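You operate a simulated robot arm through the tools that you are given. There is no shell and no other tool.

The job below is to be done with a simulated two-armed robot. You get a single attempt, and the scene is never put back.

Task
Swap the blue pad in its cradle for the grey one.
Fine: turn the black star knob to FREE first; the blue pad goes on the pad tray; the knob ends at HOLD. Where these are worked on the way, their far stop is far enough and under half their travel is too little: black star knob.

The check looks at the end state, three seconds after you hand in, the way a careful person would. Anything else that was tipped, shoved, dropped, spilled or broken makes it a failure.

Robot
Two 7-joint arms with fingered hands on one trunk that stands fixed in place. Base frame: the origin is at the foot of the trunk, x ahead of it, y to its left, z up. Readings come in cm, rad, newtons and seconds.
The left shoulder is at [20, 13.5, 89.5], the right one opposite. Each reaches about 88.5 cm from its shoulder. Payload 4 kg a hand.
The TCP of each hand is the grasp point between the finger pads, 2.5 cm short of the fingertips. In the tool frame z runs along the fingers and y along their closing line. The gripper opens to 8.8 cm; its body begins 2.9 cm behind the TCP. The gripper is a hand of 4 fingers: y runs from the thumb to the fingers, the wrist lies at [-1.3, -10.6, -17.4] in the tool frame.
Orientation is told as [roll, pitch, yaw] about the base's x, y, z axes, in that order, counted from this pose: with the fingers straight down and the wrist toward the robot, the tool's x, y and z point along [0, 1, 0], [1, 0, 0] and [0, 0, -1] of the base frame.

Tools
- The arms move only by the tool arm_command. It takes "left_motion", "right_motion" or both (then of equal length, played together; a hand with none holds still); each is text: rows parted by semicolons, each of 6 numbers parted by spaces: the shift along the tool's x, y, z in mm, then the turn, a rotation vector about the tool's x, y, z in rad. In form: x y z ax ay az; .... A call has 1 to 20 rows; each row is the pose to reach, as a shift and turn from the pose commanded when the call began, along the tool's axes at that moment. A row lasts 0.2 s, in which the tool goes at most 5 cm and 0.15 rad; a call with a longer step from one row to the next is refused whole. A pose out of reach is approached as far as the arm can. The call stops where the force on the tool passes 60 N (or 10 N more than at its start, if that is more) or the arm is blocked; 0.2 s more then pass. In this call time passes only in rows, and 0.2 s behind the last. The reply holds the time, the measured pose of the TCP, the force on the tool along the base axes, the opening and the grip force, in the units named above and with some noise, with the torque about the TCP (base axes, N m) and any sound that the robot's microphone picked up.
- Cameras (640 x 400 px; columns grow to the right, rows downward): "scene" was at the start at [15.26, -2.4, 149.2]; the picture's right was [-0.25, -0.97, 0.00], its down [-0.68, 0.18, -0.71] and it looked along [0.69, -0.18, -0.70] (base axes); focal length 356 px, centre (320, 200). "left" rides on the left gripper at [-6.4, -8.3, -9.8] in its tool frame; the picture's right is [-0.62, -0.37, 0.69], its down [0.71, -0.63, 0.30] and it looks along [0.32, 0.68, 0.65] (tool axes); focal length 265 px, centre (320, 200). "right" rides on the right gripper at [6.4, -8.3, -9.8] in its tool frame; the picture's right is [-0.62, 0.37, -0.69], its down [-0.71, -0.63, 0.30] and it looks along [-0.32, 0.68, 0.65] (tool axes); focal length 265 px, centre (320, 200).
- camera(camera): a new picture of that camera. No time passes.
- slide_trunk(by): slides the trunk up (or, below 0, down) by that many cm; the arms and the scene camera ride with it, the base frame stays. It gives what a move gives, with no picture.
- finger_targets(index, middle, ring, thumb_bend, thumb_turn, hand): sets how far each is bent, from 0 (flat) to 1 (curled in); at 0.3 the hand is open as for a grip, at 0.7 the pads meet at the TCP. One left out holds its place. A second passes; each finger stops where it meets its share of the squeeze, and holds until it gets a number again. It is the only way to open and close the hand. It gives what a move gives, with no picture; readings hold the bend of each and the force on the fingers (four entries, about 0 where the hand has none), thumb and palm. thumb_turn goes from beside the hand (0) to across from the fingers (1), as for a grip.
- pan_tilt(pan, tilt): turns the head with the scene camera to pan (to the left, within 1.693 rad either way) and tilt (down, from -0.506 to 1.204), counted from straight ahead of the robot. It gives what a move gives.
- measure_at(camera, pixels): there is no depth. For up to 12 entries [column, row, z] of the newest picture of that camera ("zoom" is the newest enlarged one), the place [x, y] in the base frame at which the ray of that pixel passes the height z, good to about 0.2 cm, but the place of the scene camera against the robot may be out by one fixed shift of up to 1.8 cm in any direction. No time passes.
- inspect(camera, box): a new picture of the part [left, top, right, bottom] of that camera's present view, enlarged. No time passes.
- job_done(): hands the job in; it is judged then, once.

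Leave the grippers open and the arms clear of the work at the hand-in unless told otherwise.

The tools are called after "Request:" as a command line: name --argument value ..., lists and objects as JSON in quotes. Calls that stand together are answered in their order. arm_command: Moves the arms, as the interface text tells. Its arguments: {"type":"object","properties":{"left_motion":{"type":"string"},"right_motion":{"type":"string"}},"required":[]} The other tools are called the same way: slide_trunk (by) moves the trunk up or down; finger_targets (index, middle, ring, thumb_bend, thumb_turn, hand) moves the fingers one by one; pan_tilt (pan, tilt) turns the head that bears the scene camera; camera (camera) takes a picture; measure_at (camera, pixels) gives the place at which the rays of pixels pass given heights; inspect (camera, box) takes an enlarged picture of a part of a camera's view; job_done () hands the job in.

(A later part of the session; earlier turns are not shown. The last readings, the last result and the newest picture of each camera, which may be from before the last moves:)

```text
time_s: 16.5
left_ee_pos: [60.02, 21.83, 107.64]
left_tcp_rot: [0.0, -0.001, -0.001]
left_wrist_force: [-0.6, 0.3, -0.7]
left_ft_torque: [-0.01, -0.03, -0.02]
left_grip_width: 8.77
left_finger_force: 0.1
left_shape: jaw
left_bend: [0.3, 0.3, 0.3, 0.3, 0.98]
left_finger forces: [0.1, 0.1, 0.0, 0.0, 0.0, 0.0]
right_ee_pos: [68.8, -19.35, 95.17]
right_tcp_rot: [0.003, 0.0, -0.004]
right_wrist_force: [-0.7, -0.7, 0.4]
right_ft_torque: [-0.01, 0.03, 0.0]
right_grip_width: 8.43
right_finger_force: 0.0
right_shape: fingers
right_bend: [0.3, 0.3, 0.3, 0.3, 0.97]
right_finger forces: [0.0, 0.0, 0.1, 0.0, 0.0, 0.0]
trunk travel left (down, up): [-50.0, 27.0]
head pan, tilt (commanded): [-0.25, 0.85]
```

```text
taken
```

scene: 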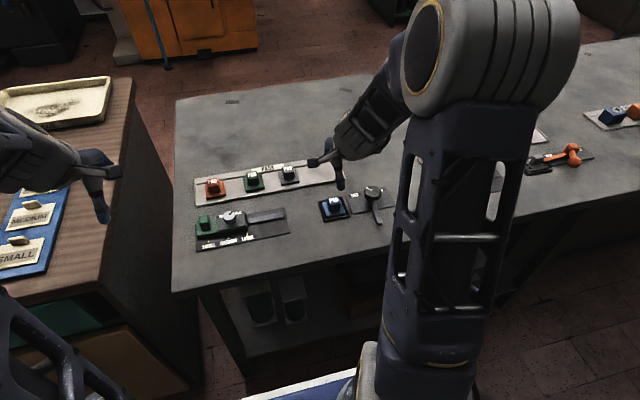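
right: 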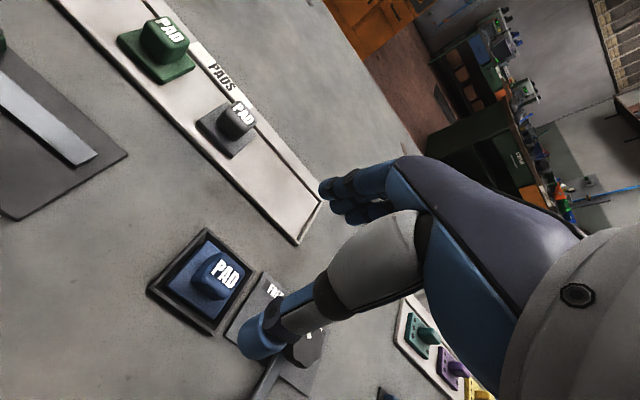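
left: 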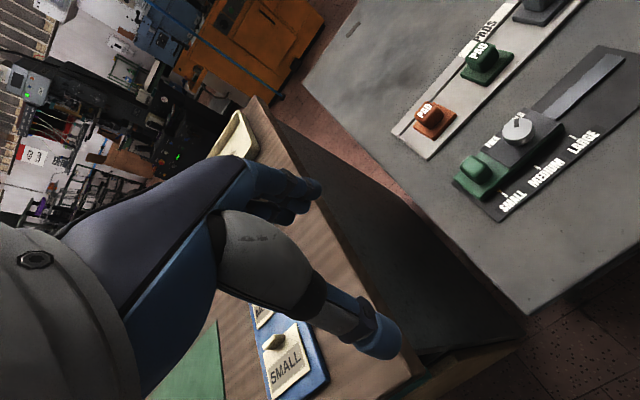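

The hand is now above the blue pad at yaw 0. I'll zoom into the pad in the right camera, around (205,280), to get the block's shape, and look at the tray too.

Request:
inspect --camera "right" --box '[140, 215, 268, 345]'

Request:
inspect --camera "right" --box '[90, 0, 340, 250]'

Request:
inspect --camera "scene" --box '[310, 185, 366, 225]'

```text
3.08 times, centred on (204, 280) of right
```

zoom: 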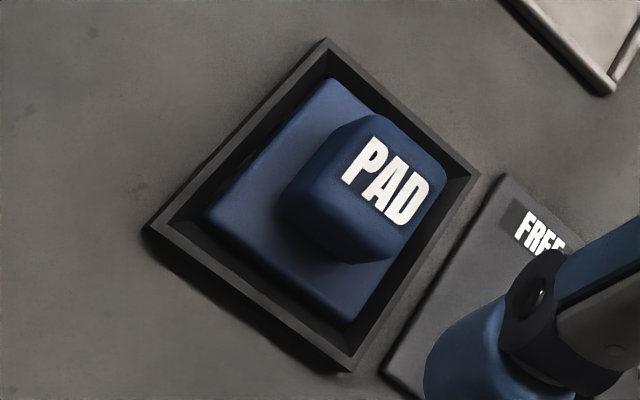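

```text
1.60 times, centred on (215, 125) of right
```

zoom: 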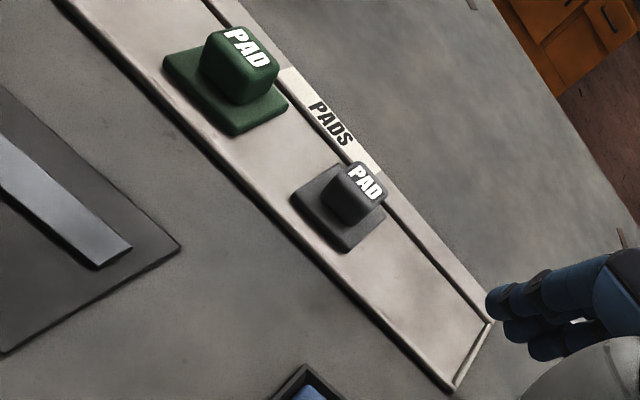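

```text
10.00 times, centred on (338, 205) of scene
```

zoom: 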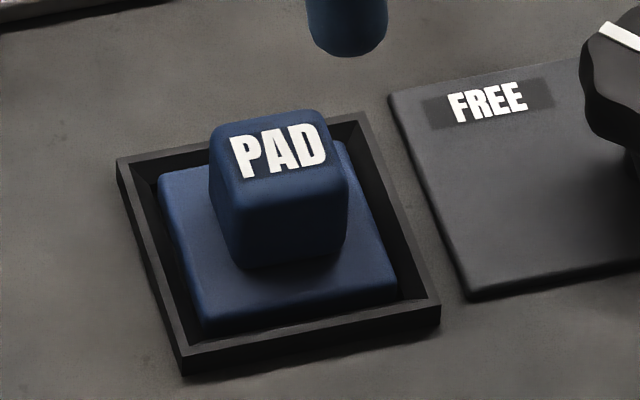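

I can see the block with PAD on top, label centre near (225,274) in the right view and (333.8,200) in the scene view. I'll measure these to get the block's centre and height, and the plate's corners.

Request:
measure_at --camera "right" --pixels '[[225.1, 274.2, 82], [225.1, 274.2, 84], [225.1, 274.2, 86], [213, 253, 84], [244.6, 272, 84], [233, 297, 84], [208.5, 280, 84], [170.8, 285, 80.5], [211, 241, 80.5], [217, 320.5, 80.5]]'

Request:
measure_at --camera "scene" --pixels '[[333.8, 200, 82], [333.8, 200, 84], [333.8, 200, 86], [322, 202.5, 80.5], [326, 218.3, 80.5], [346, 214.7, 80.5]]'

```text
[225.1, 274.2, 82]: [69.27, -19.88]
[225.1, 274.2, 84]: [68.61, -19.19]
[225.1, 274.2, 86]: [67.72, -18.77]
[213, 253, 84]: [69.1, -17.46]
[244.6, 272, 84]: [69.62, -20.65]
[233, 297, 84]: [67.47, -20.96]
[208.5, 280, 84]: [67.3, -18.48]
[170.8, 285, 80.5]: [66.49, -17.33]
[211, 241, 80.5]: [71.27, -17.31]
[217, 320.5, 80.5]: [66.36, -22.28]
```

```text
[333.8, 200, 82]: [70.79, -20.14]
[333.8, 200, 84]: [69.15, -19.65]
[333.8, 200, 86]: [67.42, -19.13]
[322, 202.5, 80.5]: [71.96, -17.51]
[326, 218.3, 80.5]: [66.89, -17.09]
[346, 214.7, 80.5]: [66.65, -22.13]
```

The block's centre is about (68.9, −19.45), its top is near z 83.4, and its plate is about 5 cm square at yaw 0. The picture also shows index and middle straddling the grasp point with the ring finger off to the right. I'll grip with index, middle and thumb only and leave the ring open. Now I descend over the block to z about 83.9.

Request:
arm_command --right_motion "-1 0 30 0 0 0; -1 0 60 0 0 0; -1 0 85 0 0 0; -1 0 100 0 0 0; -1 0 108 0 0 0; -1 0 113 0 0 0"

Request:
camera --camera "right"

Request:
inspect --camera "scene" --box '[300, 160, 396, 230]'

```text
time_s: 17.9
left_ee_pos: [59.96, 21.86, 107.66]
left_tcp_rot: [0.002, -0.001, -0.001]
left_wrist_force: [0.1, 0.5, 0.5]
left_ft_torque: [0.01, 0.02, 0.03]
left_grip_width: 8.75
left_finger_force: 0.1
left_shape: jaw
left_bend: [0.3, 0.3, 0.3, 0.3, 0.98]
left_finger forces: [0.0, 0.0, 0.0, 0.0, 0.1, 0.0]
right_ee_pos: [68.8, -19.51, 83.75]
right_tcp_rot: [0.001, 0.002, 0.001]
right_wrist_force: [0.8, 0.9, 0.3]
right_ft_torque: [0.01, 0.02, 0.02]
right_grip_width: 8.42
right_finger_force: 0.1
right_shape: fingers
right_bend: [0.3, 0.3, 0.3, 0.3, 0.97]
right_finger forces: [0.1, 0.0, 0.0, 0.0, 0.1, 0.0]
trunk travel left (down, up): [-50.0, 27.0]
head pan, tilt (commanded): [-0.25, 0.85]
```

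```text
taken
```

right: 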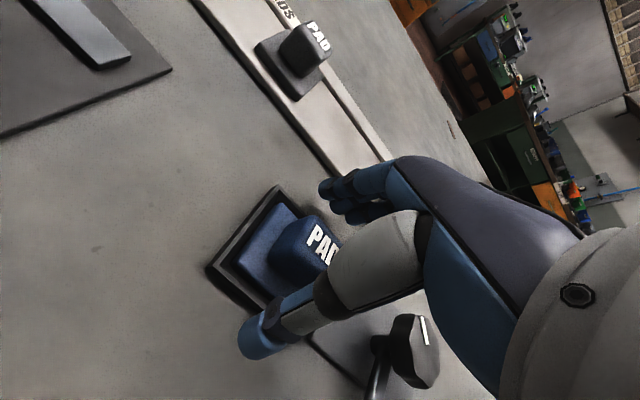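

```text
5.71 times, centred on (348, 195) of scene
```

zoom: 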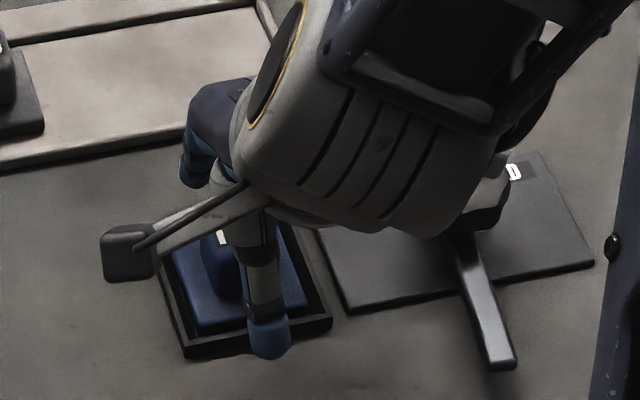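

The block sits at the grasp point in the right view (322,243), with no contact force. I'll close thumb, index and middle gently.

Request:
finger_targets --hand "right" --index 0.62 --middle 0.62 --thumb_bend 0.6

Request:
inspect --camera "right" --box '[210, 150, 410, 350]'

```text
time_s: 18.9
left_ee_pos: [60.0, 21.87, 107.63]
left_tcp_rot: [0.0, 0.001, 0.0]
left_wrist_force: [0.2, 0.1, -0.3]
left_ft_torque: [0.0, 0.03, 0.0]
left_grip_width: 8.75
left_finger_force: 0.0
left_shape: jaw
left_bend: [0.3, 0.3, 0.3, 0.3, 0.98]
left_finger forces: [0.0, 0.0, 0.1, 0.0, 0.1, 0.0]
right_ee_pos: [68.72, -19.51, 83.78]
right_tcp_rot: [0.002, 0.0, 0.0]
right_wrist_force: [1.8, 1.0, 6.4]
right_ft_torque: [0.0, -0.23, 0.03]
right_grip_width: 2.46
right_finger_force: 7.7
right_shape: fingers
right_bend: [0.59, 0.56, 0.3, 0.57, 0.97]
right_finger forces: [5.6, 7.7, 0.0, 0.0, 2.8, 0.1]
trunk travel left (down, up): [-50.0, 27.0]
head pan, tilt (commanded): [-0.25, 0.85]
```

```text
2.00 times, centred on (310, 250) of right
```

zoom: 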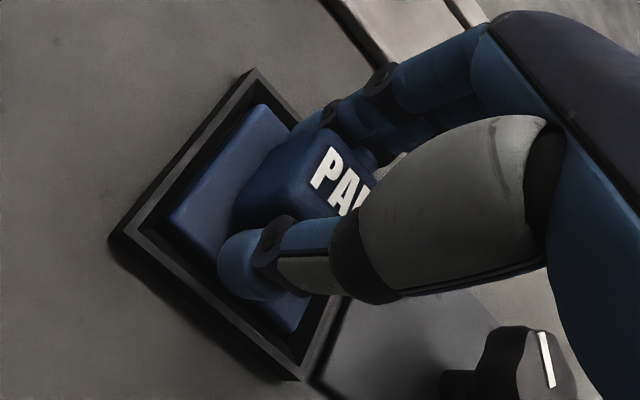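

Index and middle press the block, but the wrist reads +6.4 N upward, so a fingertip touches the plate. I'll back off, raise 4 mm and re-close.

Request:
finger_targets --hand "right" --index 0.5 --middle 0.5 --thumb_bend 0.48

Request:
arm_command --right_motion "0 0 -2 0 0 0; 0 0 -4 0 0 0"

Request:
finger_targets --hand "right" --index 0.64 --middle 0.64 --thumb_bend 0.64

```text
time_s: 19.9
left_ee_pos: [59.9, 21.78, 107.55]
left_tcp_rot: [0.001, -0.001, -0.001]
left_wrist_force: [0.3, 0.4, -0.9]
left_ft_torque: [0.0, 0.03, 0.0]
left_grip_width: 8.77
left_finger_force: 0.2
left_shape: jaw
left_bend: [0.3, 0.3, 0.3, 0.3, 0.98]
left_finger forces: [0.0, 0.1, 0.1, 0.0, 0.0, 0.0]
right_ee_pos: [68.8, -19.57, 83.82]
right_tcp_rot: [-0.001, -0.001, 0.001]
right_wrist_force: [0.2, 0.7, 0.1]
right_ft_torque: [-0.03, 0.03, -0.01]
right_grip_width: 4.35
right_finger_force: 0.2
right_shape: fingers
right_bend: [0.5, 0.5, 0.3, 0.48, 0.97]
right_finger forces: [0.1, 0.0, 0.0, 0.0, 0.0, 0.0]
trunk travel left (down, up): [-50.0, 27.0]
head pan, tilt (commanded): [-0.25, 0.85]
```

```text
time_s: 20.5
left_ee_pos: [59.95, 21.88, 107.6]
left_tcp_rot: [0.001, 0.0, 0.001]
left_wrist_force: [-0.3, 0.3, -0.2]
left_ft_torque: [-0.01, 0.0, 0.01]
left_grip_width: 8.76
left_finger_force: 0.1
left_shape: jaw
left_bend: [0.3, 0.3, 0.3, 0.3, 0.98]
left_finger forces: [0.0, 0.1, 0.1, 0.0, 0.1, 0.1]
right_ee_pos: [68.74, -19.56, 84.23]
right_tcp_rot: [0.0, 0.001, 0.0]
right_wrist_force: [-0.4, -0.1, -0.5]
right_ft_torque: [-0.05, 0.02, 0.03]
right_grip_width: 4.38
right_finger_force: 0.1
right_shape: fingers
right_bend: [0.5, 0.5, 0.3, 0.48, 0.97]
right_finger forces: [0.0, 0.1, 0.1, 0.1, 0.0, 0.0]
trunk travel left (down, up): [-50.0, 27.0]
head pan, tilt (commanded): [-0.25, 0.85]
```

```text
time_s: 21.5
left_ee_pos: [59.96, 21.81, 107.6]
left_tcp_rot: [0.0, 0.002, 0.0]
left_wrist_force: [-0.6, -0.2, 0.6]
left_ft_torque: [-0.02, -0.03, -0.01]
left_grip_width: 8.78
left_finger_force: 0.0
left_shape: jaw
left_bend: [0.3, 0.3, 0.3, 0.3, 0.98]
left_finger forces: [0.0, 0.0, 0.1, 0.1, 0.0, 0.0]
right_ee_pos: [68.69, -19.46, 84.14]
right_tcp_rot: [0.001, 0.0, -0.001]
right_wrist_force: [-0.5, 0.6, -0.4]
right_ft_torque: [-0.01, 0.0, -0.01]
right_grip_width: 2.38
right_finger_force: 4.7
right_shape: fingers
right_bend: [0.6, 0.61, 0.3, 0.57, 0.97]
right_finger forces: [2.5, 2.3, 0.2, 0.1, 5.1, 0.1]
trunk travel left (down, up): [-50.0, 27.0]
head pan, tilt (commanded): [-0.25, 0.85]
```

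The grip is balanced now (2.5 + 2.3 N against 5.1 N) with no vertical load. I'll squeeze a little firmer and take a look.

Request:
finger_targets --hand "right" --index 0.68 --middle 0.68 --thumb_bend 0.68

Request:
inspect --camera "right" --box '[210, 150, 410, 350]'

```text
time_s: 22.5
left_ee_pos: [60.05, 21.91, 107.54]
left_tcp_rot: [0.001, 0.0, 0.001]
left_wrist_force: [0.2, 0.2, -0.7]
left_ft_torque: [-0.02, 0.0, 0.01]
left_grip_width: 8.76
left_finger_force: 0.1
left_shape: jaw
left_bend: [0.3, 0.3, 0.3, 0.3, 0.98]
left_finger forces: [0.0, 0.0, 0.0, 0.1, 0.1, 0.0]
right_ee_pos: [68.76, -19.46, 84.1]
right_tcp_rot: [-0.001, 0.0, 0.0]
right_wrist_force: [1.6, 0.1, -0.1]
right_ft_torque: [-0.01, -0.06, 0.06]
right_grip_width: 2.31
right_finger_force: 8.9
right_shape: fingers
right_bend: [0.61, 0.62, 0.3, 0.58, 0.97]
right_finger forces: [5.1, 4.8, 0.1, 0.0, 7.8, 0.0]
trunk travel left (down, up): [-50.0, 27.0]
head pan, tilt (commanded): [-0.25, 0.85]
```

```text
2.00 times, centred on (310, 250) of right
```

zoom: 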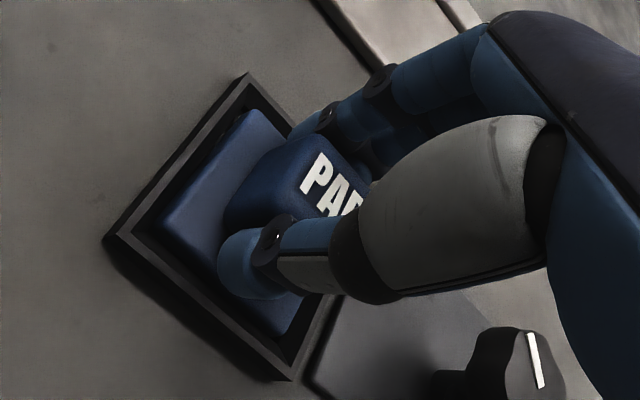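

The grip is about 9 N. I'll lift straight up, slowly at first, to 8 cm.

Request:
arm_command --right_motion "0 0 -4 0 0 0; 0 0 -10 0 0 0; 0 0 -18 0 0 0; 0 0 -30 0 0 0; 0 0 -45 0 0 0; 0 0 -60 0 0 0; 0 0 -80 0 0 0"

Request:
camera --camera "right"

Request:
inspect --camera "scene" --box '[190, 125, 382, 245]'

```text
time_s: 24.1
left_ee_pos: [59.93, 21.92, 107.6]
left_tcp_rot: [0.0, 0.0, 0.0]
left_wrist_force: [-0.2, 0.3, -0.3]
left_ft_torque: [0.03, 0.02, -0.01]
left_grip_width: 8.73
left_finger_force: 0.0
left_shape: jaw
left_bend: [0.3, 0.3, 0.3, 0.3, 0.98]
left_finger forces: [0.0, 0.0, 0.0, 0.1, 0.1, 0.1]
right_ee_pos: [68.7, -19.57, 92.21]
right_tcp_rot: [-0.002, 0.001, 0.0]
right_wrist_force: [-0.3, 0.0, -1.0]
right_ft_torque: [0.0, -0.01, -0.04]
right_grip_width: 2.33
right_finger_force: 8.1
right_shape: fingers
right_bend: [0.61, 0.63, 0.3, 0.58, 0.96]
right_finger forces: [4.7, 3.7, 0.0, 0.0, 8.3, 0.1]
trunk travel left (down, up): [-50.0, 27.0]
head pan, tilt (commanded): [-0.25, 0.85]
```

```text
taken
```

right: 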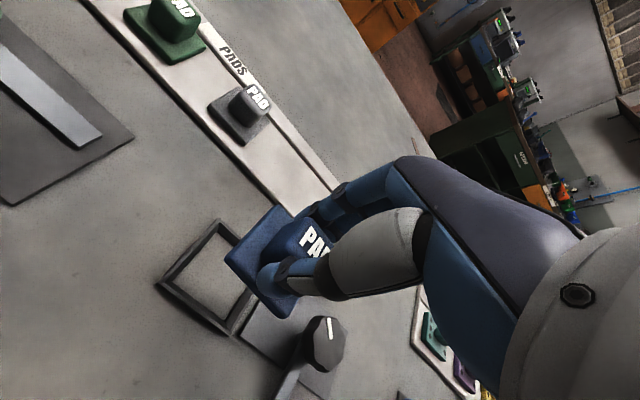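

```text
3.33 times, centred on (286, 185) of scene
```

zoom: 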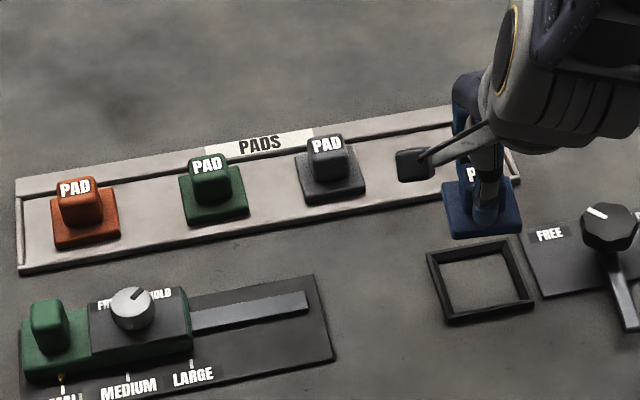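

The blue pad is lifted, level in the hand, and the cradle is an empty open frame. I'll now measure the tray's free spot to the right of the grey pad, zooming into both views.

Request:
inspect --camera "right" --box '[190, 60, 350, 210]'

Request:
inspect --camera "scene" --box '[262, 145, 358, 205]'

```text
2.67 times, centred on (270, 135) of right
```

zoom: 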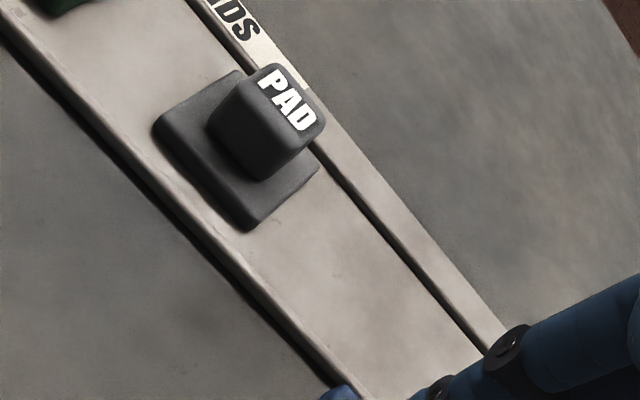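

```text
6.67 times, centred on (310, 175) of scene
```

zoom: 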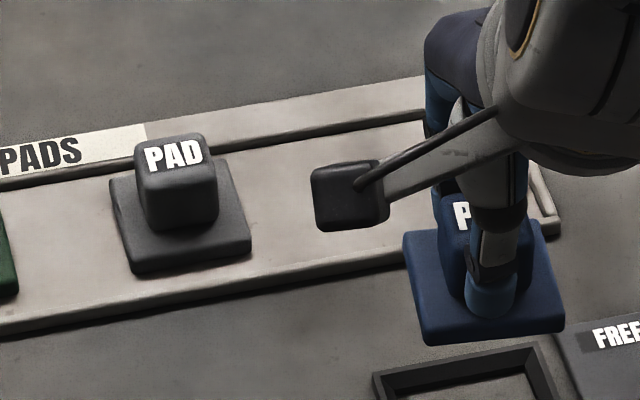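

I measure the grey pad's plate corners, its label centre, and the tray's edges in both pictures.

Request:
measure_at --camera "right" --pixels '[[207, 108.75, 80], [243, 145.5, 80], [270, 124.5, 80], [257.6, 98.25, 82], [257.6, 98.25, 84], [190, 72, 79.5], [315, 205, 79.5], [280, 120, 79.5], [312, 158, 79.5]]'

Request:
measure_at --camera "scene" --pixels '[[345.6, 179.4, 79.5], [336, 155, 79.5], [281.6, 186.4, 80], [299.6, 182, 80], [287.95, 168.25, 82], [287.95, 168.25, 84], [343, 177, 79.5], [332, 160, 79.5], [299, 186.5, 79.5], [294, 162, 79.5]]'

```text
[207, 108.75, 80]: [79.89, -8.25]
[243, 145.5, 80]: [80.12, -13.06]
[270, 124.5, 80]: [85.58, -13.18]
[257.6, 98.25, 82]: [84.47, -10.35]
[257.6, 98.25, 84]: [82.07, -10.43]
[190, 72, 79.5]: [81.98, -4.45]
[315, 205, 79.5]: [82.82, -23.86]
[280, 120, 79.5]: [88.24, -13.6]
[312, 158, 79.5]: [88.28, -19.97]
```

```text
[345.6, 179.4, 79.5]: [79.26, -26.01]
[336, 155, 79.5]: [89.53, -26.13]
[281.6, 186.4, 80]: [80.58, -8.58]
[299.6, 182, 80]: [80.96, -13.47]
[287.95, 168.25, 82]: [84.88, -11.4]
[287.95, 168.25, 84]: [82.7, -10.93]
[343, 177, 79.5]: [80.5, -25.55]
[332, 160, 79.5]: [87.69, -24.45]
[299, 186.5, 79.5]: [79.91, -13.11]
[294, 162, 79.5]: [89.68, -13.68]
```

The tray spans roughly x 78.5–88.6 and its right end is at y ≈ −25.6. The grey pad is centred near (82.3, −10.5) with its right edge at y ≈ −13.1. I'll set the blue pad down at about (82.5, −19.0), first moving over it at the present height.

Request:
arm_command --right_motion "1 23 0 0 0 0; 2 46 0 0 0 0; 3 69 0 0 0 0; 4 92 0 0 0 0; 5 115 0 0 0 0; 5 130 0 0 0 0; 5 138 0 0 0 0"

Request:
camera --camera "right"

Request:
camera --camera "scene"

Request:
inspect --camera "scene" --box '[230, 115, 390, 215]'

```text
time_s: 25.7
left_ee_pos: [60.1, 21.9, 107.62]
left_tcp_rot: [0.0, 0.0, 0.001]
left_wrist_force: [0.3, 0.4, 0.4]
left_ft_torque: [0.04, 0.01, 0.01]
left_grip_width: 8.76
left_finger_force: 0.0
left_shape: jaw
left_bend: [0.3, 0.3, 0.3, 0.3, 0.98]
left_finger forces: [0.1, 0.0, 0.1, 0.1, 0.1, 0.1]
right_ee_pos: [82.62, -18.89, 92.22]
right_tcp_rot: [0.0, 0.0, -0.001]
right_wrist_force: [0.4, -0.4, 0.1]
right_ft_torque: [0.03, 0.02, 0.03]
right_grip_width: 2.33
right_finger_force: 7.9
right_shape: fingers
right_bend: [0.61, 0.63, 0.3, 0.58, 0.96]
right_finger forces: [4.6, 3.6, 0.0, 0.0, 8.2, 0.1]
trunk travel left (down, up): [-50.0, 27.0]
head pan, tilt (commanded): [-0.25, 0.85]
```

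```text
taken
```

right: 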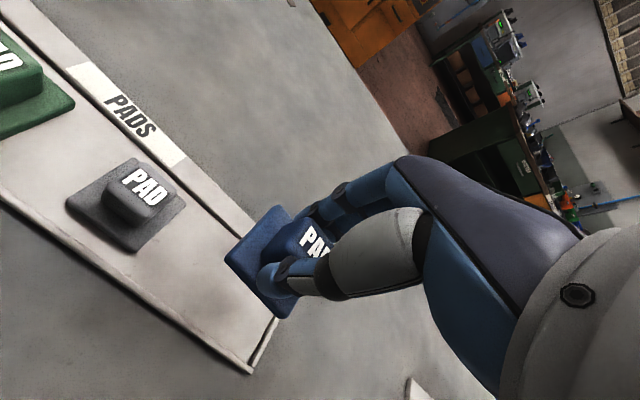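

```text
taken
```

scene: 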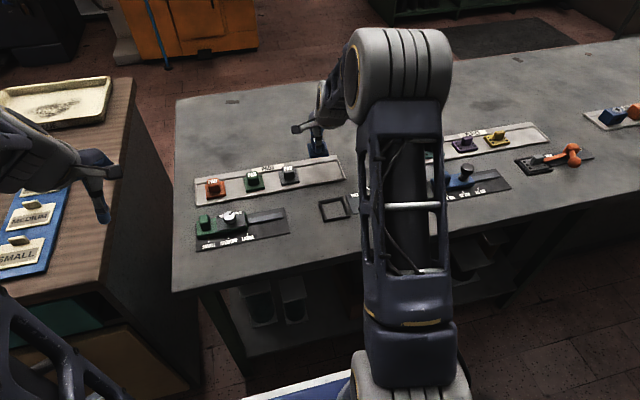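

```text
4.00 times, centred on (310, 165) of scene
```

zoom: 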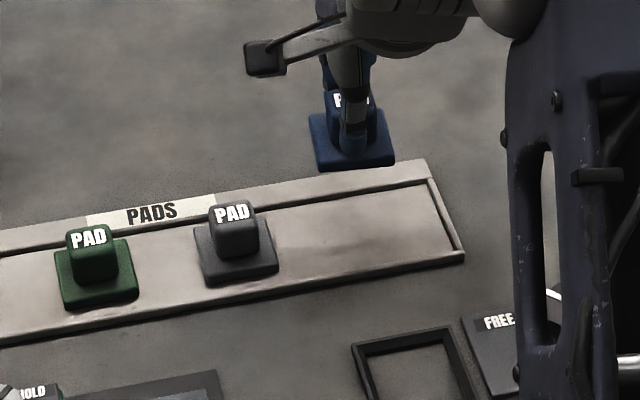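

I'll measure tray edges from this closer right view before lowering: the near-right corner at (250,373), the back ridge, and the grey pad's plate corners.

Request:
inspect --camera "right" --box '[40, 140, 300, 390]'

Request:
measure_at --camera "right" --pixels '[[250, 373, 79.5], [67, 203, 80.3], [137, 253, 80.3], [185, 200, 80.3], [144, 189, 83], [144, 189, 84], [10, 207, 79.5], [214, 205, 79.5], [160, 155, 79.5], [273, 322, 79.5]]'

```text
1.60 times, centred on (170, 265) of right
```

zoom: 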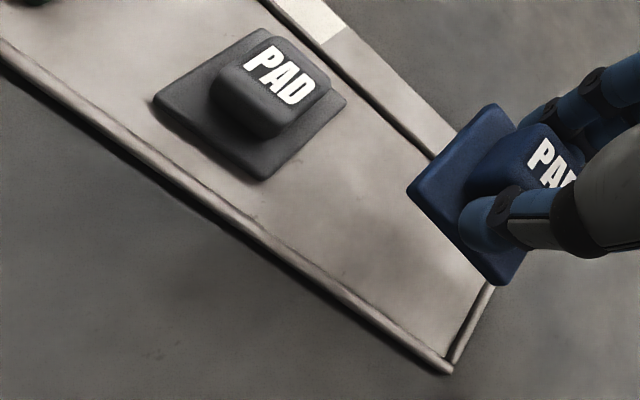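

```text
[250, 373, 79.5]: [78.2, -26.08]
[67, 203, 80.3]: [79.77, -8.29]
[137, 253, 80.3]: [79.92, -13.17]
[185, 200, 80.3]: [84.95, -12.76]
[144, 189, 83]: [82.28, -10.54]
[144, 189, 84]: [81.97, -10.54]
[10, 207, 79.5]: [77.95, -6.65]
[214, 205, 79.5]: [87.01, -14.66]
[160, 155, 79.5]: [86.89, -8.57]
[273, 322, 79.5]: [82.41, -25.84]
```

The tray floor is free at x 80–85, y −21.5…−16.5. I'll lower the pad quickly to about 1.5 cm above the expected contact.

Request:
arm_command --right_motion "0 0 20 0 0 0; 0 0 38 0 0 0; 0 0 52 0 0 0; 0 0 62 0 0 0; 0 0 67 0 0 0"

Request:
inspect --camera "scene" --box '[270, 125, 382, 195]'

Request:
inspect --camera "right" --box '[140, 140, 400, 360]'

```text
time_s: 26.9
left_ee_pos: [60.07, 21.79, 107.64]
left_tcp_rot: [0.001, 0.001, 0.001]
left_wrist_force: [-0.9, -0.7, -0.4]
left_ft_torque: [-0.02, 0.01, 0.02]
left_grip_width: 8.79
left_finger_force: 0.2
left_shape: jaw
left_bend: [0.3, 0.3, 0.3, 0.3, 0.98]
left_finger forces: [0.0, 0.1, 0.0, 0.0, 0.0, 0.0]
right_ee_pos: [82.46, -18.99, 85.49]
right_tcp_rot: [0.0, -0.002, 0.0]
right_wrist_force: [-0.1, -0.5, -0.4]
right_ft_torque: [-0.03, 0.01, 0.02]
right_grip_width: 2.33
right_finger_force: 8.2
right_shape: fingers
right_bend: [0.61, 0.63, 0.3, 0.58, 0.96]
right_finger forces: [4.6, 3.6, 0.0, 0.0, 8.2, 0.0]
trunk travel left (down, up): [-50.0, 27.0]
head pan, tilt (commanded): [-0.25, 0.85]
```

```text
5.71 times, centred on (326, 160) of scene
```

zoom: 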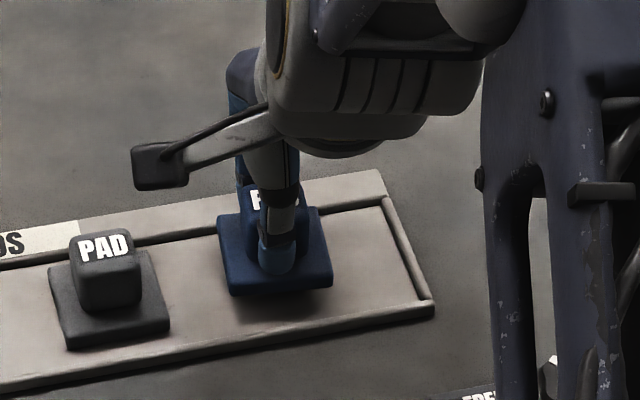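

```text
1.82 times, centred on (270, 250) of right
```

zoom: 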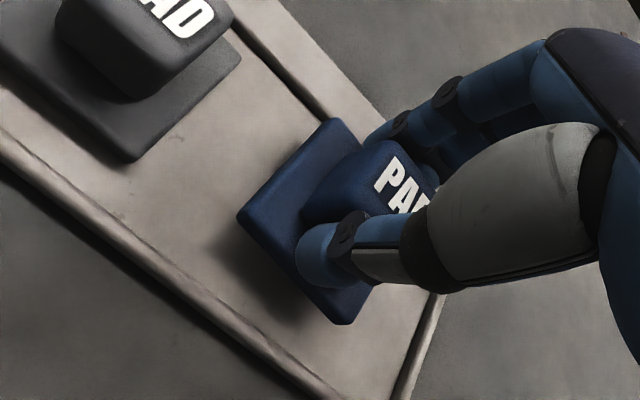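

The pad hovers about 1 cm over the tray floor. I'll lower 6 mm in small steps and check the force.

Request:
arm_command --right_motion "0 0 2 0 0 0; 0 0 4 0 0 0; 0 0 6 0 0 0"

```text
time_s: 27.7
left_ee_pos: [60.18, 21.93, 107.69]
left_tcp_rot: [-0.001, 0.0, 0.0]
left_wrist_force: [-0.2, -0.6, -0.1]
left_ft_torque: [0.0, 0.01, 0.01]
left_grip_width: 8.77
left_finger_force: 0.0
left_shape: jaw
left_bend: [0.3, 0.3, 0.3, 0.3, 0.98]
left_finger forces: [0.1, 0.1, 0.0, 0.0, 0.1, 0.0]
right_ee_pos: [82.52, -18.98, 84.86]
right_tcp_rot: [-0.001, -0.001, 0.001]
right_wrist_force: [-0.2, 0.4, -0.2]
right_ft_torque: [-0.02, -0.01, 0.01]
right_grip_width: 2.3
right_finger_force: 8.1
right_shape: fingers
right_bend: [0.61, 0.63, 0.3, 0.58, 0.96]
right_finger forces: [4.6, 3.5, 0.0, 0.0, 8.3, 0.1]
trunk travel left (down, up): [-50.0, 27.0]
head pan, tilt (commanded): [-0.25, 0.85]
```

No contact yet at TCP z 84.9. I'll lower 2 mm more.

Request:
arm_command --right_motion "0 0 1 0 0 0; 0 0 2 0 0 0"

```text
time_s: 28.3
left_ee_pos: [60.06, 21.85, 107.53]
left_tcp_rot: [0.0, 0.0, -0.001]
left_wrist_force: [1.0, 0.4, 0.0]
left_ft_torque: [0.02, -0.01, -0.01]
left_grip_width: 8.75
left_finger_force: 0.1
left_shape: jaw
left_bend: [0.3, 0.3, 0.3, 0.3, 0.98]
left_finger forces: [0.0, 0.0, 0.0, 0.0, 0.0, 0.1]
right_ee_pos: [82.5, -19.08, 84.65]
right_tcp_rot: [0.0, -0.001, 0.0]
right_wrist_force: [0.5, -0.5, -0.7]
right_ft_torque: [0.0, 0.02, 0.0]
right_grip_width: 2.31
right_finger_force: 8.0
right_shape: fingers
right_bend: [0.61, 0.63, 0.3, 0.58, 0.96]
right_finger forces: [4.6, 3.6, 0.1, 0.1, 8.1, 0.0]
trunk travel left (down, up): [-50.0, 27.0]
head pan, tilt (commanded): [-0.25, 0.85]
```

Still no contact at 84.65. I'll lower another 2 mm.

Request:
arm_command --right_motion "0 0 1 0 0 0; 0 0 2 0 0 0"

```text
time_s: 28.9
left_ee_pos: [60.09, 21.89, 107.64]
left_tcp_rot: [0.001, 0.0, -0.003]
left_wrist_force: [-1.0, -0.1, -0.4]
left_ft_torque: [0.0, -0.03, -0.01]
left_grip_width: 8.76
left_finger_force: 0.2
left_shape: jaw
left_bend: [0.3, 0.3, 0.3, 0.3, 0.98]
left_finger forces: [0.0, 0.0, 0.0, 0.0, 0.0, 0.0]
right_ee_pos: [82.5, -18.89, 84.52]
right_tcp_rot: [0.0, -0.001, 0.001]
right_wrist_force: [-0.8, -0.1, -0.4]
right_ft_torque: [0.01, -0.01, 0.0]
right_grip_width: 2.31
right_finger_force: 8.7
right_shape: fingers
right_bend: [0.61, 0.63, 0.3, 0.58, 0.96]
right_finger forces: [4.6, 3.7, 0.0, 0.1, 8.3, 0.0]
trunk travel left (down, up): [-50.0, 27.0]
head pan, tilt (commanded): [-0.25, 0.85]
```

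Request:
arm_command --right_motion "0 0 1 0 0 0; 0 0 2 0 0 0"

Request:
inspect --camera "scene" --box '[290, 145, 370, 195]'

```text
time_s: 29.5
left_ee_pos: [59.95, 21.91, 107.61]
left_tcp_rot: [0.0, 0.0, -0.001]
left_wrist_force: [0.4, 0.1, -0.4]
left_ft_torque: [-0.01, -0.01, 0.01]
left_grip_width: 8.75
left_finger_force: 0.0
left_shape: jaw
left_bend: [0.3, 0.3, 0.3, 0.3, 0.98]
left_finger forces: [0.1, 0.0, 0.0, 0.0, 0.0, 0.0]
right_ee_pos: [82.63, -18.98, 84.37]
right_tcp_rot: [-0.001, -0.001, 0.001]
right_wrist_force: [-1.0, 0.5, 5.7]
right_ft_torque: [0.0, 0.01, -0.01]
right_grip_width: 2.29
right_finger_force: 8.6
right_shape: fingers
right_bend: [0.61, 0.63, 0.3, 0.58, 0.96]
right_finger forces: [4.5, 4.0, 0.0, 0.0, 9.4, 0.0]
trunk travel left (down, up): [-50.0, 27.0]
head pan, tilt (commanded): [-0.25, 0.85]
```

```text
8.00 times, centred on (330, 170) of scene
```

zoom: 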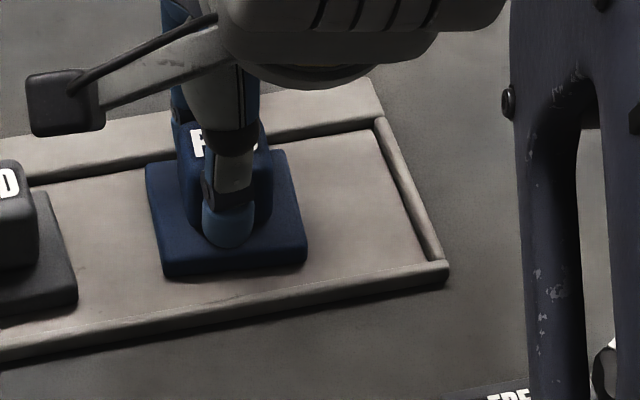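

The pad is now resting on the tray floor (5.7 N upward at z 84.37). I'll release gently, first a little, then fully.

Request:
finger_targets --hand "right" --index 0.54 --middle 0.54 --thumb_bend 0.51

Request:
finger_targets --hand "right" --index 0.3 --middle 0.3 --thumb_bend 0.3

Request:
arm_command --right_motion "0 0 -8 0 0 0; 0 0 -25 0 0 0; 0 0 -50 0 0 0; 0 0 -80 0 0 0; 0 0 -108 0 0 0"

Request:
camera --camera "right"

Request:
inspect --camera "scene" --box '[230, 125, 390, 225]'

```text
time_s: 30.5
left_ee_pos: [59.95, 21.9, 107.53]
left_tcp_rot: [0.0, 0.001, 0.0]
left_wrist_force: [0.7, 0.1, -0.2]
left_ft_torque: [-0.01, -0.03, 0.0]
left_grip_width: 8.75
left_finger_force: 0.0
left_shape: jaw
left_bend: [0.3, 0.3, 0.3, 0.3, 0.98]
left_finger forces: [0.0, 0.0, 0.0, 0.0, 0.1, 0.0]
right_ee_pos: [82.53, -19.03, 84.26]
right_tcp_rot: [-0.001, -0.001, 0.0]
right_wrist_force: [-0.9, 0.1, 0.7]
right_ft_torque: [0.02, -0.02, -0.03]
right_grip_width: 3.57
right_finger_force: 0.0
right_shape: fingers
right_bend: [0.54, 0.54, 0.3, 0.51, 0.97]
right_finger forces: [0.1, 0.0, 0.0, 0.0, 0.0, 0.0]
trunk travel left (down, up): [-50.0, 27.0]
head pan, tilt (commanded): [-0.25, 0.85]
```

```text
time_s: 31.5
left_ee_pos: [60.07, 21.85, 107.66]
left_tcp_rot: [0.0, 0.001, 0.0]
left_wrist_force: [0.5, 0.4, 0.2]
left_ft_torque: [-0.01, -0.03, -0.01]
left_grip_width: 8.75
left_finger_force: 0.1
left_shape: jaw
left_bend: [0.3, 0.3, 0.3, 0.3, 0.98]
left_finger forces: [0.0, 0.0, 0.0, 0.0, 0.0, 0.1]
right_ee_pos: [82.59, -19.03, 84.36]
right_tcp_rot: [0.0, 0.0, 0.0]
right_wrist_force: [-0.6, 0.5, -0.5]
right_ft_torque: [-0.01, -0.01, 0.01]
right_grip_width: 8.43
right_finger_force: 0.1
right_shape: fingers
right_bend: [0.3, 0.3, 0.3, 0.3, 0.97]
right_finger forces: [0.0, 0.1, 0.0, 0.0, 0.0, 0.1]
trunk travel left (down, up): [-50.0, 27.0]
head pan, tilt (commanded): [-0.25, 0.85]
```

```text
time_s: 32.7
left_ee_pos: [59.97, 21.78, 107.6]
left_tcp_rot: [-0.001, -0.001, 0.0]
left_wrist_force: [0.1, 0.2, 0.2]
left_ft_torque: [0.02, 0.01, -0.01]
left_grip_width: 8.74
left_finger_force: 0.0
left_shape: jaw
left_bend: [0.3, 0.3, 0.3, 0.3, 0.98]
left_finger forces: [0.0, 0.0, 0.0, 0.1, 0.0, 0.0]
right_ee_pos: [82.55, -18.97, 95.08]
right_tcp_rot: [0.003, 0.002, 0.001]
right_wrist_force: [0.3, 0.4, -0.2]
right_ft_torque: [-0.01, 0.0, -0.02]
right_grip_width: 8.45
right_finger_force: 0.1
right_shape: fingers
right_bend: [0.3, 0.3, 0.3, 0.3, 0.97]
right_finger forces: [0.1, 0.0, 0.0, 0.0, 0.0, 0.1]
trunk travel left (down, up): [-50.0, 27.0]
head pan, tilt (commanded): [-0.25, 0.85]
```

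```text
taken
```

right: 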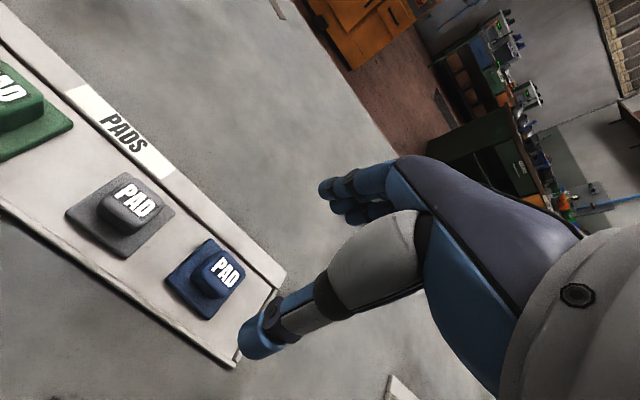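

```text
4.00 times, centred on (310, 175) of scene
```

zoom: 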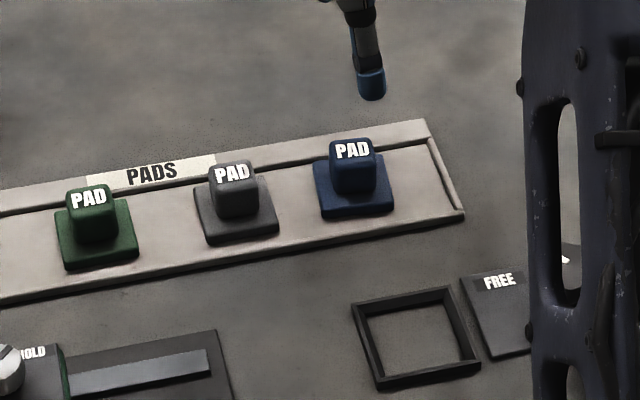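

The blue pad stands flat on the tray. To find the grey pad accurately, I'll compare its label (137,201) against the blue pad's (226,271), whose position I know.

Request:
inspect --camera "right" --box '[50, 150, 274, 330]'

```text
2.22 times, centred on (162, 240) of right
```

zoom: 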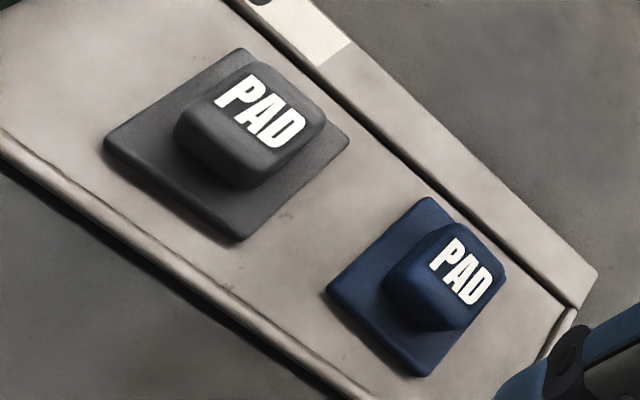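

Request:
measure_at --camera "zoom" --pixels '[[260, 110, 83.6], [462, 273, 83.6], [105, 143, 80.5], [240, 50, 80.5], [348, 140, 80.5], [238, 242, 80.5], [328, 290, 80.5], [430, 197, 80.5], [425, 375, 80.5]]'

```text
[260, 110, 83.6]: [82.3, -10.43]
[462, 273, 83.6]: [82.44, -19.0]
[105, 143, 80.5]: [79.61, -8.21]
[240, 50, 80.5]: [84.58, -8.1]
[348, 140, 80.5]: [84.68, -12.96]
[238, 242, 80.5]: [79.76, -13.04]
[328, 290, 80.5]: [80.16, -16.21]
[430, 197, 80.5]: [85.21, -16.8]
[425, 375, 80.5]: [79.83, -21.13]
```

Blue reads (82.44, −19.0), matching where I set it. The grey pad is centred at about (82.25, −10.5) with yaw near 0. I'll move over it and descend to the same grip height (TCP z about 84.4).

Request:
arm_command --right_motion "20 -1 0 0 0 0; 45 -2 0 0 0 0; 70 -3 0 0 0 0; 84.5 -3 0 0 0 0; 84.5 -3 25 0 0 0; 84.5 -3 50 0 0 0; 84.5 -3 75 0 0 0; 84.5 -3 92 0 0 0; 84.5 -3 102 0 0 0; 84.5 -3 107 0 0 0"

Request:
camera --camera "right"

Request:
inspect --camera "scene" --box '[230, 125, 390, 225]'

```text
time_s: 34.9
left_ee_pos: [60.08, 21.88, 107.53]
left_tcp_rot: [0.001, 0.001, -0.001]
left_wrist_force: [-0.2, 0.0, 0.2]
left_ft_torque: [0.0, 0.0, -0.01]
left_grip_width: 8.74
left_finger_force: 0.1
left_shape: jaw
left_bend: [0.3, 0.3, 0.3, 0.3, 0.98]
left_finger forces: [0.0, 0.0, 0.0, 0.1, 0.0, 0.0]
right_ee_pos: [82.23, -10.54, 84.5]
right_tcp_rot: [0.0, -0.001, 0.001]
right_wrist_force: [0.7, 0.4, 0.3]
right_ft_torque: [0.0, 0.01, 0.03]
right_grip_width: 8.44
right_finger_force: 0.1
right_shape: fingers
right_bend: [0.3, 0.3, 0.3, 0.3, 0.97]
right_finger forces: [0.1, 0.0, 0.0, 0.1, 0.1, 0.0]
trunk travel left (down, up): [-50.0, 27.0]
head pan, tilt (commanded): [-0.25, 0.85]
```

```text
taken
```

right: 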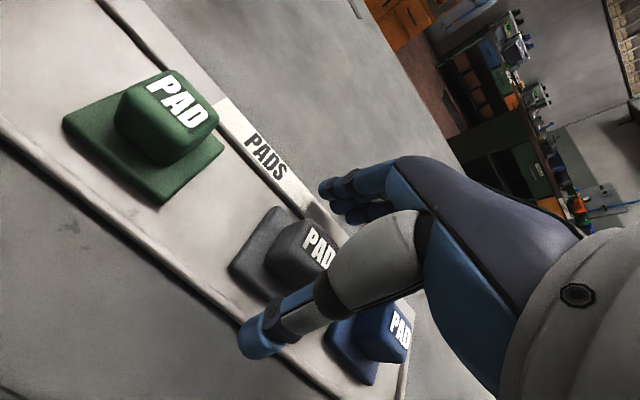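

```text
4.00 times, centred on (310, 175) of scene
```

zoom: 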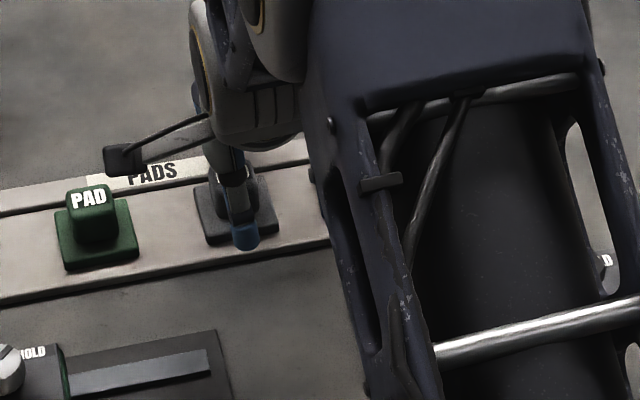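

The grey block is at the grasp point (318,248). I'll close thumb, index and middle gently.

Request:
finger_targets --hand "right" --index 0.64 --middle 0.64 --thumb_bend 0.62

Request:
inspect --camera "right" --box '[180, 150, 440, 390]'

```text
time_s: 35.9
left_ee_pos: [59.98, 21.9, 107.6]
left_tcp_rot: [-0.001, 0.0, 0.0]
left_wrist_force: [0.7, -0.8, 0.5]
left_ft_torque: [-0.01, 0.02, 0.01]
left_grip_width: 8.73
left_finger_force: 0.0
left_shape: jaw
left_bend: [0.3, 0.3, 0.3, 0.3, 0.98]
left_finger forces: [0.0, 0.0, 0.1, 0.1, 0.0, 0.2]
right_ee_pos: [82.25, -10.61, 84.42]
right_tcp_rot: [0.0, 0.0, -0.001]
right_wrist_force: [0.2, -0.2, 0.6]
right_ft_torque: [-0.01, 0.02, 0.0]
right_grip_width: 2.42
right_finger_force: 4.7
right_shape: fingers
right_bend: [0.6, 0.61, 0.3, 0.57, 0.97]
right_finger forces: [2.4, 2.1, 0.0, 0.0, 4.4, 0.1]
trunk travel left (down, up): [-50.0, 27.0]
head pan, tilt (commanded): [-0.25, 0.85]
```

```text
1.67 times, centred on (310, 270) of right
```

zoom: 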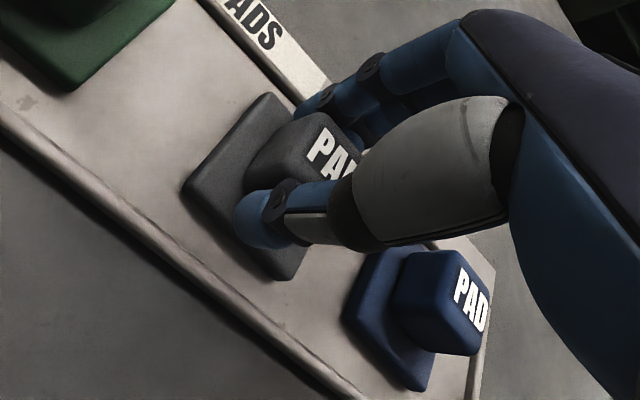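

Grip is balanced (2.4 + 2.1 N against 4.4 N) with no vertical load. I'll tighten to the same firmness as before and then lift.

Request:
finger_targets --hand "right" --index 0.68 --middle 0.68 --thumb_bend 0.68

Request:
arm_command --right_motion "0 0 -4 0 0 0; 0 0 -10 0 0 0; 0 0 -20 0 0 0; 0 0 -35 0 0 0; 0 0 -50 0 0 0; 0 0 -65 0 0 0; 0 0 -80 0 0 0"

Request:
camera --camera "right"

Request:
inspect --camera "scene" --box '[230, 105, 390, 205]'

```text
time_s: 36.9
left_ee_pos: [60.11, 21.94, 107.64]
left_tcp_rot: [-0.001, -0.001, 0.001]
left_wrist_force: [0.2, 0.0, 0.4]
left_ft_torque: [0.02, 0.0, -0.01]
left_grip_width: 8.74
left_finger_force: 0.0
left_shape: jaw
left_bend: [0.3, 0.3, 0.3, 0.3, 0.98]
left_finger forces: [0.1, 0.0, 0.0, 0.0, 0.1, 0.1]
right_ee_pos: [82.19, -10.52, 84.4]
right_tcp_rot: [-0.001, 0.002, 0.001]
right_wrist_force: [-0.1, 0.4, 0.7]
right_ft_torque: [-0.02, -0.01, -0.02]
right_grip_width: 2.35
right_finger_force: 8.4
right_shape: fingers
right_bend: [0.61, 0.63, 0.3, 0.58, 0.96]
right_finger forces: [4.9, 3.8, 0.1, 0.0, 8.6, 0.1]
trunk travel left (down, up): [-50.0, 27.0]
head pan, tilt (commanded): [-0.25, 0.85]
```

```text
time_s: 38.5
left_ee_pos: [60.03, 21.97, 107.48]
left_tcp_rot: [0.001, -0.001, -0.001]
left_wrist_force: [0.6, 1.0, -0.5]
left_ft_torque: [0.02, 0.0, 0.0]
left_grip_width: 8.76
left_finger_force: 0.1
left_shape: jaw
left_bend: [0.3, 0.3, 0.3, 0.3, 0.98]
left_finger forces: [0.0, 0.0, 0.0, 0.1, 0.0, 0.0]
right_ee_pos: [82.3, -10.7, 92.46]
right_tcp_rot: [0.0, 0.002, -0.001]
right_wrist_force: [-0.1, 0.9, -0.2]
right_ft_torque: [-0.05, 0.02, -0.03]
right_grip_width: 2.31
right_finger_force: 8.6
right_shape: fingers
right_bend: [0.61, 0.63, 0.3, 0.58, 0.96]
right_finger forces: [4.8, 3.5, 0.0, 0.1, 8.5, 0.0]
trunk travel left (down, up): [-50.0, 27.0]
head pan, tilt (commanded): [-0.25, 0.85]
```

```text
taken
```

right: 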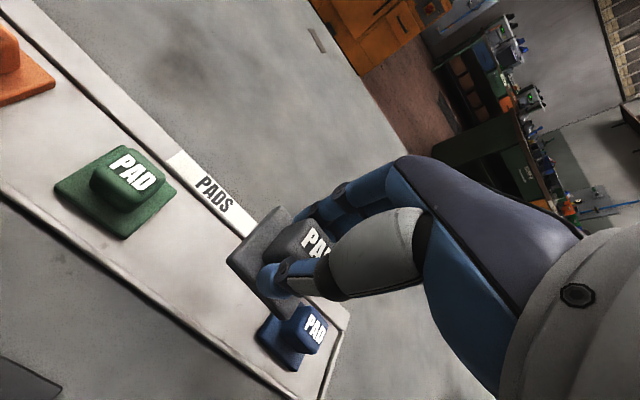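

```text
4.00 times, centred on (310, 155) of scene
```

zoom: 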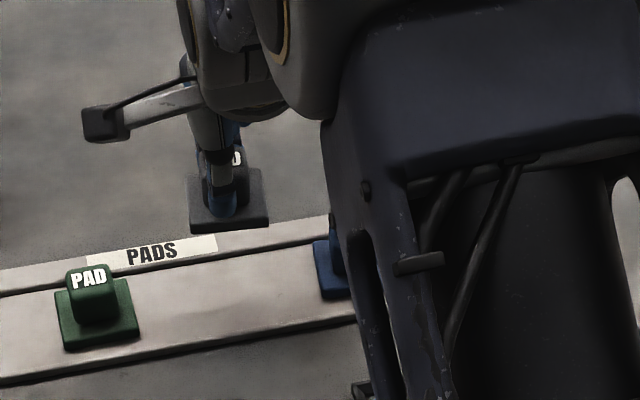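

The grey pad is lifted and held level. I'll zoom into it to check its yaw in the hand before moving to the cradle.

Request:
inspect --camera "right" --box '[210, 190, 354, 340]'

```text
2.67 times, centred on (282, 265) of right
```

zoom: 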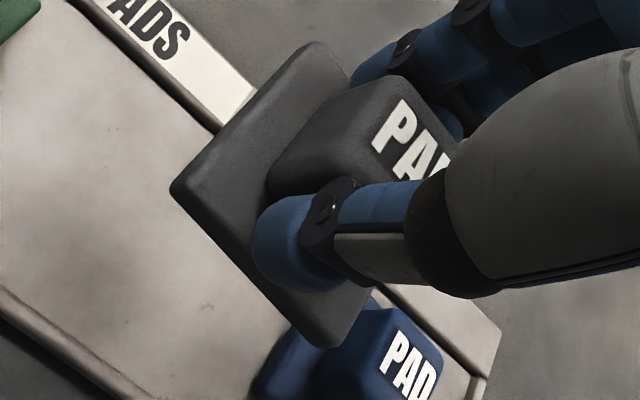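

Request:
measure_at --camera "zoom" --pixels '[[183, 187, 88.4], [312, 48, 88.4], [325, 345, 88.4], [215, 155, 88.4], [285, 78, 88.4], [215, 222, 88.4], [290, 308, 88.4], [400, 130, 91.5]]'

```text
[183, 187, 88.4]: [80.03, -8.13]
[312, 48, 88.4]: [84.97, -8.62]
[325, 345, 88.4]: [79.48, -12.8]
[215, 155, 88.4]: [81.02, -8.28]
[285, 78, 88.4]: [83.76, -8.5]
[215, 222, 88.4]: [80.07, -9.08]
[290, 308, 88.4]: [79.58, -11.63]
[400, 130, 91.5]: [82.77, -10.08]
```

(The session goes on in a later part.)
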